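You operate a simulated robot arm through the tools that you are given. There is no shell and no other tool. Be economical: measure what you need, move in short steps, check, and stop when the job is done.

Carry out the task below with a simulated robot arm. There is one attempt and no reset: what you move stays moved.

TASK
On the top of the ply table, make the block hanger and the brass plug change places.

It is judged by the outcome, as a careful person would: the job done as asked, and still so three seconds after it is handed in. It fails if anything else is knocked over, pushed out of place, dropped, spilled or broken.

THE ROBOT
A 6-joint arm with a two-finger parallel gripper, fixed in place. Base frame: the origin is at the foot of the arm, x ahead of it, y to its left, z up; the work surface is at about z = 0.85. Lengths are in m, angles in rad, forces in N, time in s.
With the tool pointing down near the work surface it reaches from about 0.26 to 0.68 m from the base axis. Its first joint turns from -1.152 to 1.152 rad. Payload 2.9 kg.
Tool frame: the origin (TCP) lies between the finger pads and is the grasp point; the fingertips stand 0.03 m ahead of it; z points along the fingers, y is the line along which they close. The gripper opens to 0.11 m. The fingers are 0.02 m wide and 0.01 m thick; the gripper's body (0.048 by 0.112 m) begins 0.055 m behind the TCP.
Orientation is that of the tool frame in the base frame, as a unit quaternion [x, y, z, w]. With the fingers straight down and closing along the base's y, the tool's x points along the base's -x, its y along +y and its z along -z.

THE INTERFACE
- The arm moves only by the tool play_rows. Its argument "increments" is a list of rows, each a list of 7 numbers: the turn, a rotation vector about the tool's x, y, z in rad, then the shift along the tool's x, y, z in m, then the gripper command, from -1 (shut) to 1 (fully open), values between in proportion. In form: [[rx, ry, rz, x, y, z, claw], ...]. A call has 1 to 12 rows; each row is the pose to reach, as a shift and turn from the pose commanded when the call began, along the tool's axes at that moment. A row lasts 0.2 s, in which the tool goes at most 0.05 m and 0.15 rad; a call with a longer step from one row to the next is refused whole, and so is a gripper value outside its range. A pose out of reach is approached as far as the arm can. The call stops where the force on the tool passes 40 N (or 10 N more than at its start, if that is more) or the arm is blocked; 0.2 s more then pass. The fingers move at their own pace (about 0.108 m/s each) and stop on an object; they squeeze with about 40 N. The grip force told is the motor's: it shows also when the fingers shut on nothing. Time passes only in rows, and 0.2 s behind the last, so rows that repeat a pose let the fingers close. It gives the time, the measured TCP pose, the force on the tool (base axes), the opening and the grip force at its end, in the units of the frame above (readings bear some noise).
- Cameras (640 x 400 px; columns grow to the right, rows downward): "scene" is fixed at [0.0797, 0.4488, 1.3707]; the picture's right is [-0.58, -0.81, 0.00], its down [-0.49, 0.35, -0.79] and it looks along [0.64, -0.46, -0.61] (base axes); focal length 308 px, centre (320, 200). "wrist" rides on the gripper at [-0.036, 0, -0.057] in the tool frame; the picture's right is [0.00, -1.00, 0.00], its down [0.97, 0.00, -0.24] and it looks along [0.24, 0.00, 0.97] (tool axes); focal length 218 px, centre (320, 200).
- camera(camera): a new picture of that camera. No time passes.
- locate(camera, pixels): for up to 12 pixels [column, row] of the newest picture of that camera ("zoom" is the newest enlarged one), the place [x, y, z] in the base frame of the surface seen there, good to about 0.003 m, but the place of the scene camera against the robot may be out by one fixed shift of up to 0.018 m in any direction. No time passes.
- enlarge(camera, box): a new picture of the part [left, top, right, bottom] of that camera's present view, enlarged. No time passes.
- sign_off(): hands the job in; it is judged then, once.

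Work in short steps. Measure before you move; look again where a grasp or a placing could have gone wrong, and mend it. You have 80 turns and 46 pictures in all, the two below and enlarged ones among them. Open the gripper and draw the arm clear of the work before you hand the job in, unless the task says otherwise; then end with one line.

The tools are called after ">>>" as name(argument=value, ...) on one line, values as JSON. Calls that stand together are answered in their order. play_rows: Moves the arm, as the interface text tells. Its arguments: {"type":"object","properties":{"increments":{"type":"array","items":{"type":"array","items":{"type":"number"}}}},"required":["increments"]} The other tools are called the same way: camera (camera) takes a picture; locate (camera, pixels) gives the place of the surface under pixels of a picture; enlarge (camera, box) takes an enlarged picture of a part of a camera's view; sign_off () hands the job in.

At the start:

```text
time: 0.0
position: [0.4474, 0.0237, 1.1569]
tool_rot: [0.0, 1.0, -0.001, 0.001]
ft_force: [-0.2, -0.6, 0.1]
opening: 0.1099
grip_force: 0.0
```

scene: 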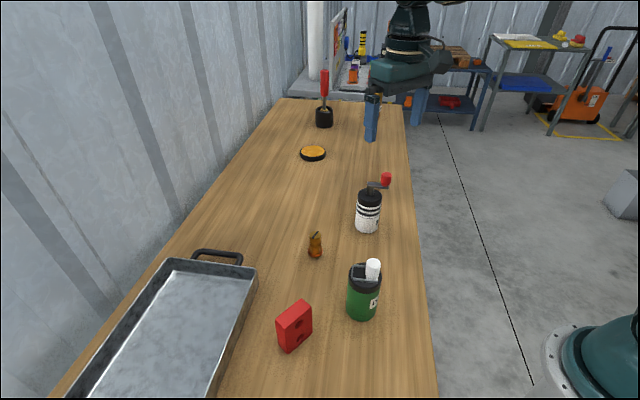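
wrist: 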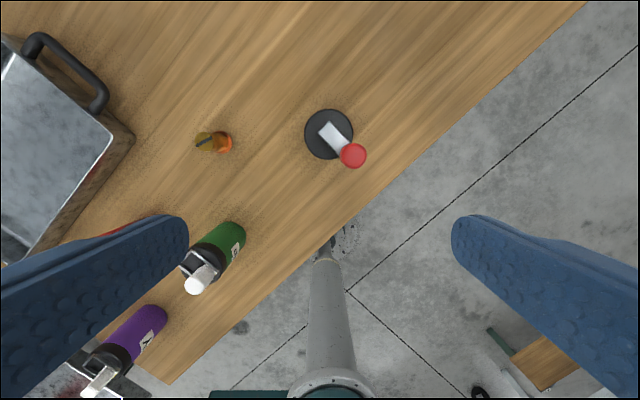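

The scene shows a red block at about (294,325) and a small brass item at about (315,245). I'll enlarge both and locate them.

>>> enlarge(camera="scene", box=[240, 210, 400, 360])

>>> locate(camera="scene", pixels=[[315, 238], [315, 250], [314, 257], [294, 307], [285, 330], [303, 320], [295, 350], [360, 270], [368, 200], [312, 312], [277, 345], [250, 300]])

>>> locate(camera="wrist", pixels=[[203, 141], [215, 143], [226, 143], [330, 125], [230, 235], [200, 275], [100, 235], [150, 180]])

```text
2.67 times, centred on (320, 285) of scene
```

zoom: 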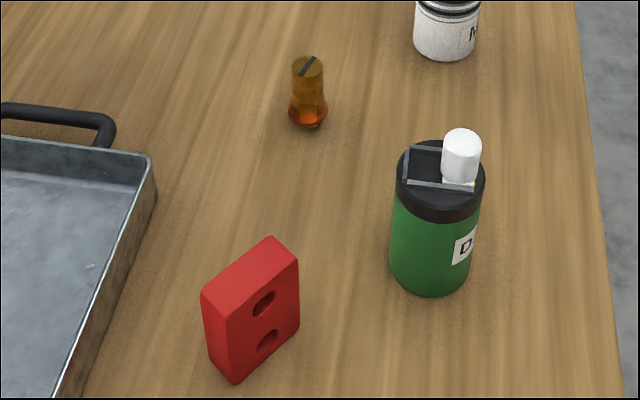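

```text
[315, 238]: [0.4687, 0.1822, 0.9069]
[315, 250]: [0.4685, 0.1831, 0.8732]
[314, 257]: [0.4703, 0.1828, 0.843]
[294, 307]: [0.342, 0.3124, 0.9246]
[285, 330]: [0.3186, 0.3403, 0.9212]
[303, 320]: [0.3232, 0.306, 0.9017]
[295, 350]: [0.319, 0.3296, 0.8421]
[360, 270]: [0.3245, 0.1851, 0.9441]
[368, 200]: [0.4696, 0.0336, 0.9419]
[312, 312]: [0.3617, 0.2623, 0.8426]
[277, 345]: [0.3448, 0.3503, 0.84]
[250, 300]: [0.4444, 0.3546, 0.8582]
```

```text
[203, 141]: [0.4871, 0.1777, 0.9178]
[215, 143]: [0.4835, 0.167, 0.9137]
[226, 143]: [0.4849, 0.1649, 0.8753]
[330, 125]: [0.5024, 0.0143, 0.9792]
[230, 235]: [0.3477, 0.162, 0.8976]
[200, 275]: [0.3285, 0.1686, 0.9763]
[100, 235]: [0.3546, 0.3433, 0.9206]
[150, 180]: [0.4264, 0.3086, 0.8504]
```

Wrist and scene readings differ by about [+0.016, -0.016, +0.008], so I'll trust the wrist camera. I'll move high over toward the red block for a close look from above.

>>> play_rows(increments=[[0, 0, 0, 0.02, 0.043, 0, 1], [0, 0, 0, 0.04, 0.086, 0, 1], [0, 0, 0, 0.06, 0.13, 0, 1], [0, 0, 0, 0.08, 0.172, 0, 1], [0, 0, 0, 0.1, 0.215, 0, 1], [0, 0, 0, 0.12, 0.255, 0, 1], [0, 0, 0, 0.12, 0.255, 0, 1]])

>>> camera(camera="wrist")

```text
time: 1.6
position: [0.326, 0.2822, 1.1601]
tool_rot: [0.0, 1.0, -0.001, -0.001]
ft_force: [-0.2, -1.3, 0.0]
opening: 0.1099
grip_force: 0.0
```

```text
42 pictures are left
```

wrist: 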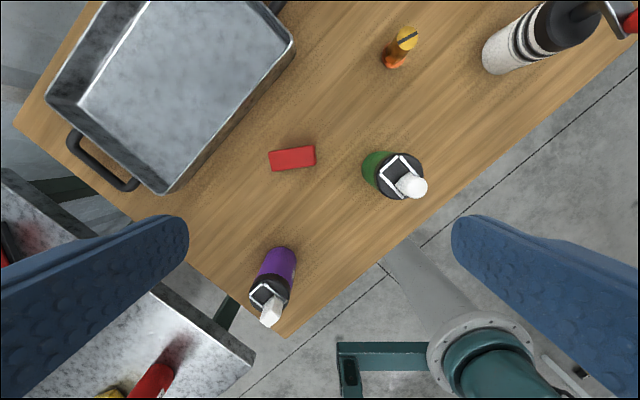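

>>> enlarge(camera="wrist", box=[240, 120, 340, 182])

>>> locate(camera="wrist", pixels=[[270, 153], [314, 147], [315, 162], [272, 169], [293, 158], [406, 40], [395, 62], [388, 70], [374, 165], [370, 190], [210, 152], [345, 90]])

```text
6.40 times, centred on (290, 151) of wrist
```

zoom: 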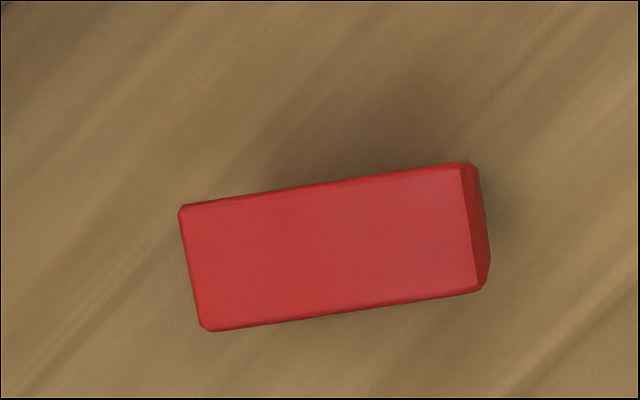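

```text
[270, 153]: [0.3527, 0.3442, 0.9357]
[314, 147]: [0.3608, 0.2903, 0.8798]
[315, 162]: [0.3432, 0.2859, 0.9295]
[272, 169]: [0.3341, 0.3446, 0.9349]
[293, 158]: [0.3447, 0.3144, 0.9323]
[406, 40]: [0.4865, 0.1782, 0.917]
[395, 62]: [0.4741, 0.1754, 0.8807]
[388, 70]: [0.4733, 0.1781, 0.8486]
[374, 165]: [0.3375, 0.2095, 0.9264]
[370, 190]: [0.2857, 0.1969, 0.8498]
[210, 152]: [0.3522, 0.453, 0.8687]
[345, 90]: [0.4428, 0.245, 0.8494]
```

>>> locate(camera="zoom", pixels=[[190, 212], [456, 172], [468, 285], [206, 322], [330, 245], [325, 190], [340, 302]])

>>> enlarge(camera="wrist", box=[360, 15, 440, 80])

```text
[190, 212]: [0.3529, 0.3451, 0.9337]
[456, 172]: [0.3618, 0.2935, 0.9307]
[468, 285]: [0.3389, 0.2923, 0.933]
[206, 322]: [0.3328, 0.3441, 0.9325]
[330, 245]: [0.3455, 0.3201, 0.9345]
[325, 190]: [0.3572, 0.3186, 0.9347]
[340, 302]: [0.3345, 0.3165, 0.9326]
```

```text
6.15 times, centred on (400, 48) of wrist
```

zoom: 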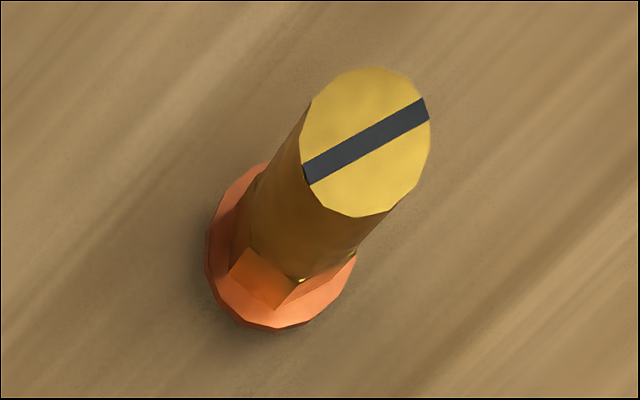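

The red block (block hanger) stands with its top centre at about (0.346, 0.319), top z 0.933, long axis about 8.6° off y. I'll turn, move over it and part way down, then check alignment.

>>> play_rows(increments=[[0, 0, -0.075, -0.01, 0.018, 0, 1], [0, 0, -0.15, -0.02, 0.036, 0.02, 1], [0, 0, -0.15, -0.02, 0.036, 0.06, 1], [0, 0, -0.15, -0.02, 0.036, 0.1, 1], [0, 0, -0.15, -0.02, 0.036, 0.13, 1], [0, 0, -0.15, -0.02, 0.036, 0.13, 1]])

>>> camera(camera="wrist")

```text
time: 3.0
position: [0.348, 0.3189, 1.028]
tool_rot: [-0.075, 0.997, 0.0, 0.0]
ft_force: [-0.8, -0.1, 0.5]
opening: 0.1097
grip_force: 0.0
```

```text
39 pictures are left
```

wrist: 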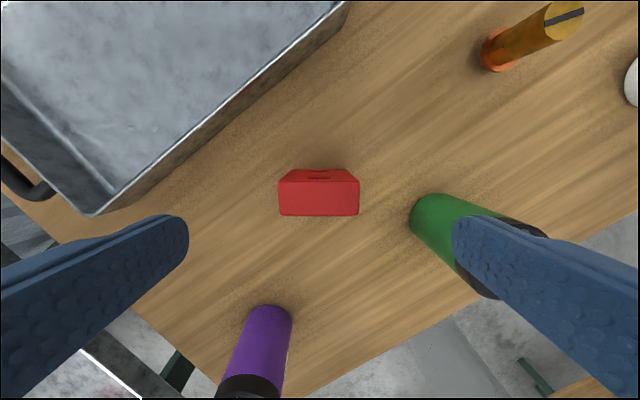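

Aligned well: the block top spans (279–358, 180–215). I'll get its exact centre and nearby items.

>>> locate(camera="wrist", pixels=[[281, 184], [356, 184], [357, 212], [281, 212], [319, 198], [298, 172], [342, 172], [115, 205], [415, 215], [290, 315], [497, 60], [565, 20]])

```text
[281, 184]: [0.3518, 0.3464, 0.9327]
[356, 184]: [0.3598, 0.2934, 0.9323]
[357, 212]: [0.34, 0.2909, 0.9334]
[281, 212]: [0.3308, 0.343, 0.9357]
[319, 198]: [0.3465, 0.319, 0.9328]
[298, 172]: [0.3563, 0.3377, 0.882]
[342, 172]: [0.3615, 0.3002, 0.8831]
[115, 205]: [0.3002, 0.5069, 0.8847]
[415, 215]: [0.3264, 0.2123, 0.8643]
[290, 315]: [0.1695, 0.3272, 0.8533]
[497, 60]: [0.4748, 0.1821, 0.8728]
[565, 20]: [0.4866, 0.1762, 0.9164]
```

Block centre (0.346, 0.3185) matches the TCP within 2 mm. I'll descend to z≈0.895 and close.

>>> play_rows(increments=[[0, 0, 0, 0.002, 0, 0.045, 1], [0, 0, 0, 0.002, 0, 0.09, 1], [0, 0, 0, 0.002, 0, 0.115, 1], [0, 0, 0, 0.002, 0, 0.132, 1], [0, 0, 0, 0.002, 0, 0.132, 1], [0, 0, 0, 0.002, 0, 0.132, 0], [0, 0, 0, 0.002, 0, 0.132, -1], [0, 0, 0, 0.002, 0, 0.132, -1], [0, 0, 0, 0.002, 0, 0.132, -1]])

```text
time: 5.0
position: [0.3445, 0.3151, 0.8976]
tool_rot: [-0.075, 0.997, 0.0, 0.0]
ft_force: [-0.4, -1.0, -0.1]
opening: 0.0591
grip_force: 40.2
```

Gripped at opening 0.059 with 40 N. Lifting.

>>> play_rows(increments=[[0, 0, 0, 0, 0, -0.03, -1], [0, 0, 0, 0, 0, -0.075, -1], [0, 0, 0, 0, 0, -0.12, -1], [0, 0, 0, 0, 0, -0.165, -1], [0, 0, 0, 0, 0, -0.2, -1], [0, 0, 0, 0, 0, -0.2, -1]])

>>> camera(camera="scene")

```text
time: 6.4
position: [0.3442, 0.3146, 1.0932]
tool_rot: [-0.075, 0.997, 0.0, 0.0]
ft_force: [-0.5, 1.0, -0.8]
opening: 0.0597
grip_force: 40.2
```

```text
38 pictures are left
```

scene: 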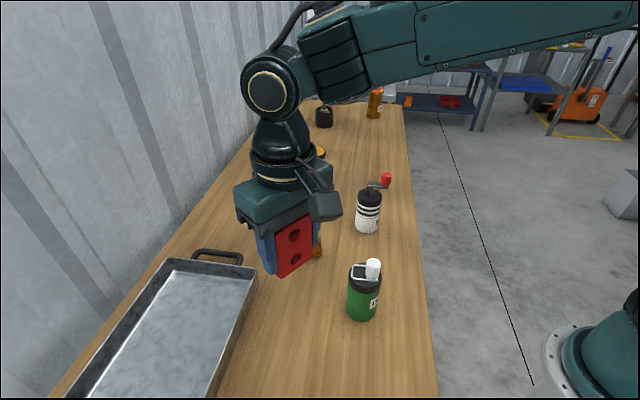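

Block is held. Checking clearances around the intended park spot (~0.57, 0.16).

>>> locate(camera="scene", pixels=[[322, 155], [240, 262], [200, 253], [368, 232], [330, 205], [300, 210], [316, 250]])

```text
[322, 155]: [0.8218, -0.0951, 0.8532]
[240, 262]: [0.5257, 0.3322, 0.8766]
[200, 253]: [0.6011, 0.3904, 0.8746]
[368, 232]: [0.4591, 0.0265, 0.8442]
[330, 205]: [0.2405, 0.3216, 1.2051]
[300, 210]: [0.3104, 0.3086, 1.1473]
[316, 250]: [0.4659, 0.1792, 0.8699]
```

Spot is clear. Carrying the block there at height.

>>> play_rows(increments=[[0, 0, 0, -0.029, -0.0265, 0, -1], [0, 0, 0, -0.058, -0.053, 0, -1], [0, 0, 0, -0.087, -0.08, 0, -1], [0, 0, 0, -0.116, -0.106, 0, -1], [0, 0, 0, -0.145, -0.133, 0, -1], [0, 0, 0, -0.174, -0.159, 0, -1], [0, 0, 0, -0.2036, -0.186, 0, -1], [0, 0, 0, -0.2036, -0.186, 0, -1], [0, 0, 0, -0.2036, -0.186, 0, -1]])

>>> camera(camera="wrist")

```text
time: 8.4
position: [0.5728, 0.1587, 1.0919]
tool_rot: [-0.075, 0.997, 0.0, 0.0]
ft_force: [-0.3, 0.6, -1.4]
opening: 0.0593
grip_force: 39.9
```

```text
37 pictures are left
```

wrist: 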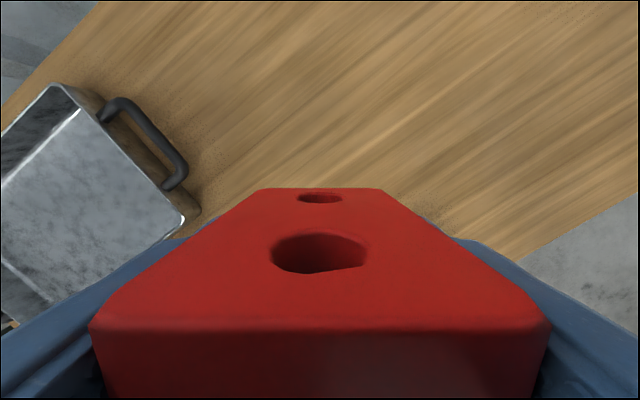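

Descending by just under the lift height (0.2 m), slowly at the end.

>>> play_rows(increments=[[0, 0, 0, 0, 0, 0.045, -1], [0, 0, 0, 0, 0, 0.09, -1], [0, 0, 0, 0, 0, 0.135, -1], [0, 0, 0, 0, 0, 0.17, -1], [0, 0, 0, 0, 0, 0.185, -1], [0, 0, 0, 0, 0, 0.194, -1], [0, 0, 0, 0, 0, 0.198, -1], [0, 0, 0, 0, 0, 0.198, -1]])

```text
time: 10.2
position: [0.5737, 0.1609, 0.8978]
tool_rot: [-0.075, 0.997, 0.001, 0.0]
ft_force: [-1.0, -0.6, 1.6]
opening: 0.0594
grip_force: 40.0
```

At z 0.8978, the same as at grasp. Lower 1 mm, open, and retreat upward.

>>> play_rows(increments=[[0, 0, 0, 0, 0, 0.001, -1], [0, 0, 0, 0, 0, 0.001, -0.3], [0, 0, 0, 0, 0, 0.001, 0.3], [0, 0, 0, 0, 0, 0.001, 1], [0, 0, 0, 0, 0, 0.001, 1], [0, 0, 0, 0, 0, -0.03, 1], [0, 0, 0, 0, 0, -0.07, 1], [0, 0, 0, 0, 0, -0.115, 1], [0, 0, 0, 0, 0, -0.16, 1], [0, 0, 0, 0, 0, -0.2, 1], [0, 0, 0, 0, 0, -0.2, 1]])

>>> camera(camera="wrist")

```text
time: 12.6
position: [0.5752, 0.1627, 1.0943]
tool_rot: [-0.075, 0.997, 0.0, 0.0]
ft_force: [0.7, -0.4, 0.5]
opening: 0.1098
grip_force: 0.0
```

```text
36 pictures are left
```

wrist: 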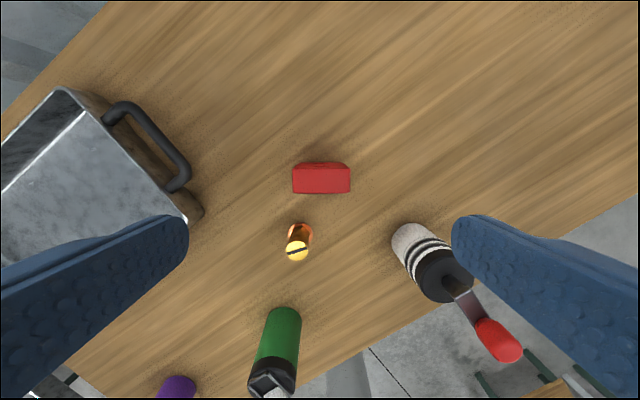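

Block stands upright. Now measuring the plug's top and base from this angle.

>>> enlarge(camera="wrist", box=[270, 215, 330, 270])

>>> locate(camera="wrist", pixels=[[298, 252], [288, 252], [307, 252], [298, 243], [298, 260], [301, 230], [288, 235], [313, 233], [321, 185], [294, 180], [349, 180]])

```text
7.27 times, centred on (300, 242) of wrist
```

zoom: 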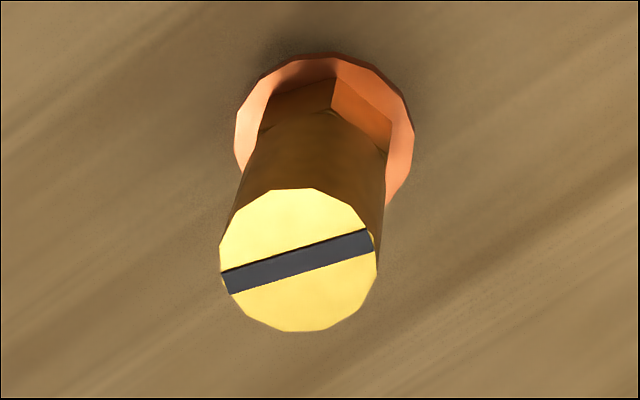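

```text
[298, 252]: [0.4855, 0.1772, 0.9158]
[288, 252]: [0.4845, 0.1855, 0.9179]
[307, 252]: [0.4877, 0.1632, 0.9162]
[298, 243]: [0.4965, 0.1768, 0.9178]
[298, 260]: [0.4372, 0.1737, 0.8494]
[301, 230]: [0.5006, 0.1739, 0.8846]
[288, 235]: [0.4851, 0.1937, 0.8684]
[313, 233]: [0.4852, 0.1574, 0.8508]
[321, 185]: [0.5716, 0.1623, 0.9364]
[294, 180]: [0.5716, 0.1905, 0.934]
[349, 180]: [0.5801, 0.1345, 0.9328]
```

Plug axis is at about (0.4855, 0.1755), top z 0.917, shank about 20 mm. I'll move above it, lower a little and recheck.

>>> play_rows(increments=[[0, 0, 0, 0.043, 0.013, 0, 1], [0, 0, 0, 0.0863, 0.0267, 0, 1], [0, 0, 0, 0.0863, 0.0267, 0.04, 1], [0, 0, 0, 0.0863, 0.0267, 0.07, 1], [0, 0, 0, 0.0863, 0.0267, 0.07, 1], [0, 0, 0, 0.0863, 0.0267, 0.07, 1]])

>>> camera(camera="wrist")

```text
time: 14.0
position: [0.4868, 0.1784, 1.0241]
tool_rot: [-0.074, 0.997, 0.0, 0.0]
ft_force: [-0.2, -0.5, 0.0]
opening: 0.11
grip_force: 0.0
```

```text
34 pictures are left
```

wrist: 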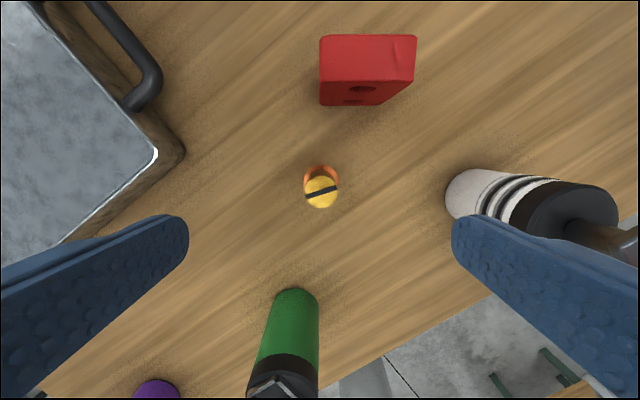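

>>> locate(camera="wrist", pixels=[[321, 192], [310, 192], [332, 192], [321, 182], [321, 203], [306, 175], [338, 175], [450, 200]])

```text
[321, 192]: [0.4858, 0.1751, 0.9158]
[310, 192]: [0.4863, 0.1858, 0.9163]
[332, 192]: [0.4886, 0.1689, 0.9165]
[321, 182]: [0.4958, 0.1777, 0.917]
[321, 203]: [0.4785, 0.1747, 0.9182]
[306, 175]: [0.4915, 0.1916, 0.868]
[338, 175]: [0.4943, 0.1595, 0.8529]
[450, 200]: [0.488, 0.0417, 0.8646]
```

Centred. Descend to z≈0.897 and close.

>>> play_rows(increments=[[0, 0, 0, 0, 0, 0.045, 1], [0, 0, 0, 0, 0, 0.09, 1], [0, 0, 0, 0, 0, 0.115, 1], [0, 0, 0, 0, 0, 0.127, 1], [0, 0, 0, 0, 0, 0.127, 0.5], [0, 0, 0, 0, 0, 0.127, 0], [0, 0, 0, 0, 0, 0.127, -0.5], [0, 0, 0, 0, 0, 0.127, -1], [0, 0, 0, 0, 0, 0.127, -1], [0, 0, 0, 0, 0, 0.127, -1]])

>>> camera(camera="wrist")

```text
time: 16.2
position: [0.4841, 0.1779, 0.898]
tool_rot: [-0.076, 0.997, 0.0, 0.0]
ft_force: [-0.3, -0.5, -0.4]
opening: 0.0251
grip_force: 39.4
```

```text
33 pictures are left
```

wrist: 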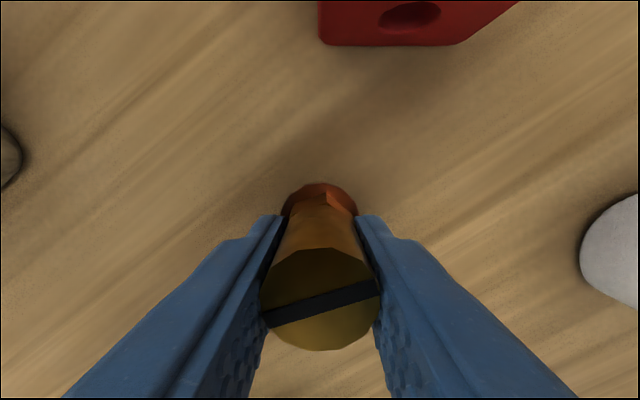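

Plug held upright. Lift 0.2 m and carry to the block's old spot (0.346, 0.3185).

>>> play_rows(increments=[[0, 0, 0, 0, 0, -0.03, -1], [0, 0, 0, 0, 0, -0.075, -1], [0, 0, 0, 0, 0, -0.12, -1], [0, 0, 0, 0, 0, -0.165, -1], [0, 0, 0, 0, 0, -0.2, -1], [0, 0, 0, 0.024, 0.0323, -0.2, -1], [0, 0, 0, 0.047, 0.0645, -0.2, -1], [0, 0, 0, 0.07, 0.097, -0.2, -1], [0, 0, 0, 0.094, 0.129, -0.2, -1], [0, 0, 0, 0.1173, 0.1613, -0.2, -1], [0, 0, 0, 0.1173, 0.1613, -0.2, -1]])

>>> camera(camera="wrist")

```text
time: 18.6
position: [0.3451, 0.3161, 1.0986]
tool_rot: [-0.075, 0.997, 0.0, 0.0]
ft_force: [0.6, -0.2, -0.8]
opening: 0.0251
grip_force: 39.7
```

```text
32 pictures are left
```

wrist: 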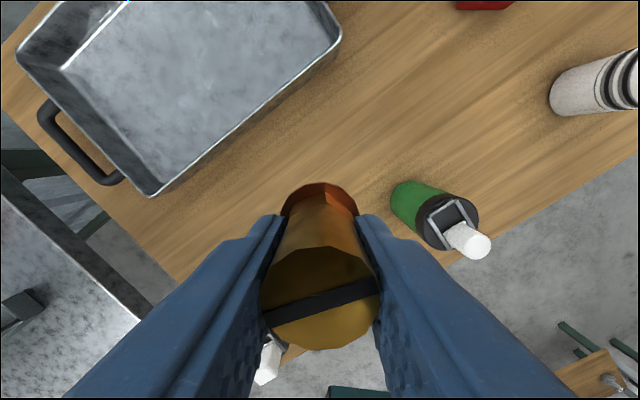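

Plug is still held at the right position. Lowering by 0.198 m.

>>> play_rows(increments=[[0, 0, 0, 0, 0, 0.045, -1], [0, 0, 0, 0, 0, 0.09, -1], [0, 0, 0, 0, 0, 0.135, -1], [0, 0, 0, 0, 0, 0.17, -1], [0, 0, 0, 0, 0, 0.185, -1], [0, 0, 0, 0, 0, 0.194, -1], [0, 0, 0, 0, 0, 0.198, -1], [0, 0, 0, 0, 0, 0.199, -1], [0, 0, 0, 0, 0, 0.199, -1]])

```text
time: 20.6
position: [0.3445, 0.317, 0.9003]
tool_rot: [-0.076, 0.997, 0.0, 0.0]
ft_force: [0.6, 0.4, -0.2]
opening: 0.025
grip_force: 40.0
```

>>> play_rows(increments=[[0, 0, 0, 0, 0, 0.001, -1], [0, 0, 0, 0, 0, 0.001, -1]])

>>> camera(camera="wrist")

```text
time: 21.2
position: [0.3435, 0.3178, 0.8992]
tool_rot: [-0.075, 0.997, 0.0, 0.0]
ft_force: [-0.2, 0.1, -0.5]
opening: 0.0252
grip_force: 39.4
```

```text
31 pictures are left
```

wrist: 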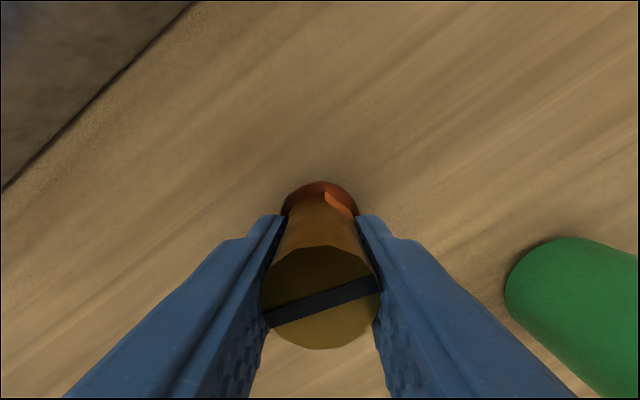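

No contact force yet; easing down another millimetre.

>>> play_rows(increments=[[0, 0, 0, 0, 0, 0.0007, -1], [0, 0, 0, 0, 0, 0.0012, -1], [0, 0, 0, 0, 0, 0.0012, -1]])

```text
time: 22.0
position: [0.344, 0.317, 0.8989]
tool_rot: [-0.075, 0.997, 0.0, 0.0]
ft_force: [-2.9, 0.4, 7.1]
opening: 0.0255
grip_force: 40.0
```

Contact (7 N up). Release gently and rise.

>>> play_rows(increments=[[0, 0, 0, 0, 0, -0.0005, -1], [0, 0, 0, 0, 0, -0.0005, -0.4], [0, 0, 0, 0, 0, -0.0005, 0], [0, 0, 0, 0, 0, -0.0005, 0.6], [0, 0, 0, 0, 0, -0.0005, 0.6], [0, 0, 0, 0, 0, -0.03, 0.6], [0, 0, 0, 0, 0, -0.07, 0.6], [0, 0, 0, 0, 0, -0.115, 1], [0, 0, 0, 0, 0, -0.16, 1], [0, 0, 0, 0, 0, -0.2, 1], [0, 0, 0, 0, 0, -0.2, 1]])

>>> camera(camera="wrist")

```text
time: 24.4
position: [0.3441, 0.3182, 1.0996]
tool_rot: [-0.075, 0.997, 0.001, 0.0]
ft_force: [0.3, 0.5, -0.2]
opening: 0.1101
grip_force: 0.1
```

```text
30 pictures are left
```

wrist: 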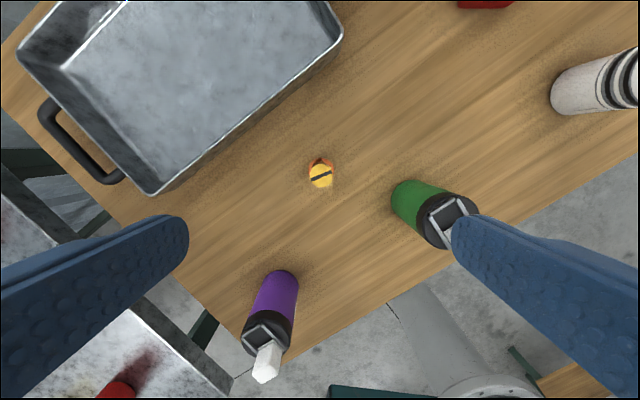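

Plug stands at (321,175). Verify its place and travel to the parked block.

>>> locate(camera="wrist", pixels=[[321, 175], [313, 175], [329, 175], [313, 162]])

>>> play_rows(increments=[[0, 0, 0, -0.029, -0.027, 0, 1], [0, 0, 0, -0.058, -0.054, 0, 1], [0, 0, 0, -0.087, -0.081, 0, 1], [0, 0, 0, -0.116, -0.108, 0, 1], [0, 0, 0, -0.145, -0.135, 0, 1], [0, 0, 0, -0.174, -0.162, 0, 1], [0, 0, 0, -0.2037, -0.189, 0, 1], [0, 0, 0, -0.2037, -0.189, 0.04, 1], [0, 0, 0, -0.2037, -0.189, 0.07, 1], [0, 0, 0, -0.2037, -0.189, 0.07, 1], [0, 0, 0, -0.2037, -0.189, 0.07, 1]])

>>> camera(camera="wrist")

```text
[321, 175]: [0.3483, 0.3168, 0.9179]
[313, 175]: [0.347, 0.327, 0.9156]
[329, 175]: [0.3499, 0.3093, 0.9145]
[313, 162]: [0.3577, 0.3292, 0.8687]
```

```text
time: 26.8
position: [0.5736, 0.1598, 1.0288]
tool_rot: [-0.075, 0.997, -0.001, -0.001]
ft_force: [-0.3, 0.3, -0.1]
opening: 0.11
grip_force: 0.1
```

```text
29 pictures are left
```

wrist: 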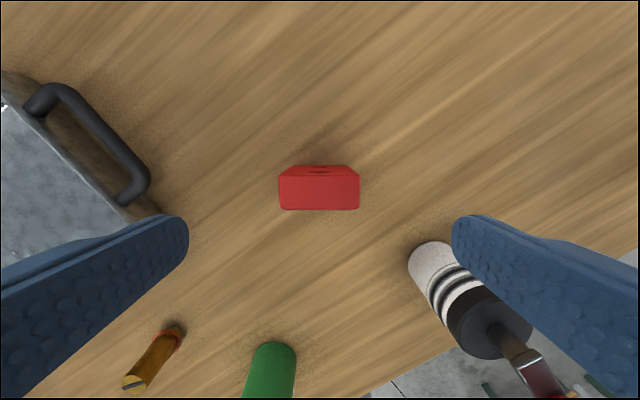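

Block centred at (319,191). Descend to z≈0.8975 and grasp.

>>> play_rows(increments=[[0, 0, 0, -0.001, 0, 0.045, 1], [0, 0, 0, -0.001, 0, 0.09, 1], [0, 0, 0, -0.001, 0, 0.115, 1], [0, 0, 0, -0.001, 0, 0.131, 1], [0, 0, 0, -0.001, 0, 0.131, 1], [0, 0, 0, -0.001, 0, 0.131, 0], [0, 0, 0, -0.001, 0, 0.131, -1], [0, 0, 0, -0.001, 0, 0.131, -1], [0, 0, 0, -0.001, 0, 0.131, -1]])

```text
time: 28.8
position: [0.5747, 0.1616, 0.8976]
tool_rot: [-0.075, 0.997, 0.0, 0.0]
ft_force: [0.7, 0.1, -0.5]
opening: 0.0593
grip_force: 40.6
```

Gripped. Lift and carry to the plug's old spot (0.486, 0.176).

>>> play_rows(increments=[[0, 0, 0, 0, 0, -0.03, -1], [0, 0, 0, 0, 0, -0.075, -1], [0, 0, 0, 0, 0, -0.12, -1], [0, 0, 0, 0.03, 0.009, -0.12, -1], [0, 0, 0, 0.06, 0.018, -0.12, -1], [0, 0, 0, 0.0859, 0.0271, -0.12, -1], [0, 0, 0, 0.0859, 0.0271, -0.12, -1], [0, 0, 0, 0.0859, 0.0271, -0.08, -1], [0, 0, 0, 0.0859, 0.0271, -0.04, -1], [0, 0, 0, 0.0859, 0.0271, -0.015, -1], [0, 0, 0, 0.0859, 0.0271, -0.003, -1], [0, 0, 0, 0.0859, 0.0271, -0.003, -1]])

```text
time: 31.4
position: [0.4868, 0.1751, 0.9009]
tool_rot: [-0.075, 0.997, 0.0, 0.0]
ft_force: [0.8, 0.4, -1.3]
opening: 0.0593
grip_force: 40.3
```

Position is right, 3 mm above the table. Ease down to contact.

>>> play_rows(increments=[[0, 0, 0, 0, 0, 0.001, -1], [0, 0, 0, 0, 0, 0.002, -1], [0, 0, 0, 0, 0, 0.0028, -1], [0, 0, 0, 0, 0, 0.0028, -1]])

```text
time: 32.4
position: [0.4854, 0.1739, 0.8988]
tool_rot: [-0.074, 0.997, 0.0, -0.001]
ft_force: [-0.8, 0.2, -0.1]
opening: 0.0594
grip_force: 40.1
```

>>> play_rows(increments=[[0, 0, 0, 0, 0, 0.0006, -1], [0, 0, 0, 0, 0, 0.0012, -1], [0, 0, 0, 0, 0, 0.0012, -1]])

```text
time: 33.2
position: [0.4852, 0.1745, 0.8981]
tool_rot: [-0.075, 0.997, -0.001, 0.0]
ft_force: [0.3, -0.5, 0.6]
opening: 0.0592
grip_force: 40.3
```

Within a fraction of a millimetre; release, rise and back away.

>>> play_rows(increments=[[0, 0, 0, 0, 0, 0.0005, -1], [0, 0, 0, 0, 0, 0.0005, -0.3], [0, 0, 0, 0, 0, 0.0005, 0.3], [0, 0, 0, 0, 0, 0.0005, 1], [0, 0, 0, 0, 0, 0.0005, 1], [0, 0, 0, 0, 0, -0.03, 1], [0, 0, 0, 0, 0, -0.07, 1], [0, 0, 0, 0, 0, -0.115, 1], [0, 0, 0, 0, 0, -0.16, 1], [0, 0, 0, 0, 0, -0.2, 1], [0, 0, 0, 0, 0, -0.24, 1], [0, 0, 0, 0, 0, -0.24, 1]])

>>> camera(camera="wrist")

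>>> camera(camera="scene")

```text
time: 35.8
position: [0.4837, 0.1738, 1.138]
tool_rot: [-0.076, 0.997, 0.0, 0.0]
ft_force: [0.1, -0.3, 0.1]
opening: 0.1101
grip_force: 0.1
```

```text
28 pictures are left
```

wrist: 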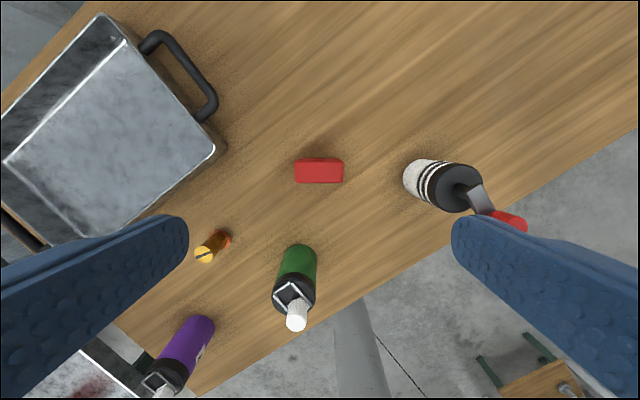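

```text
27 pictures are left
```

scene: 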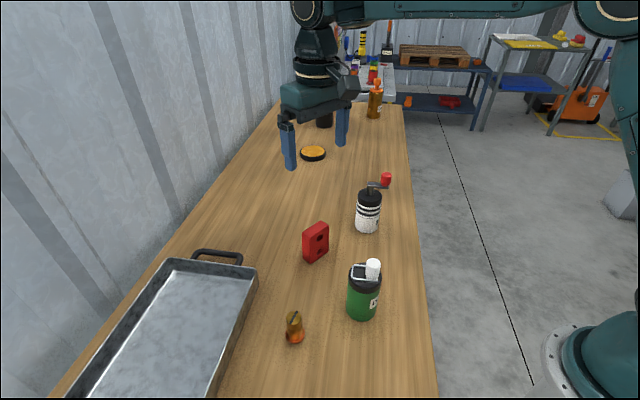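

Both items stand upright in exchanged places, nothing else has moved, and the gripper is open and clear.

>>> sign_off()

```text
The job is handed in.
```

The block hanger and the brass plug have changed places on the ply table: both stand upright, nothing else was disturbed, and the job is handed in.
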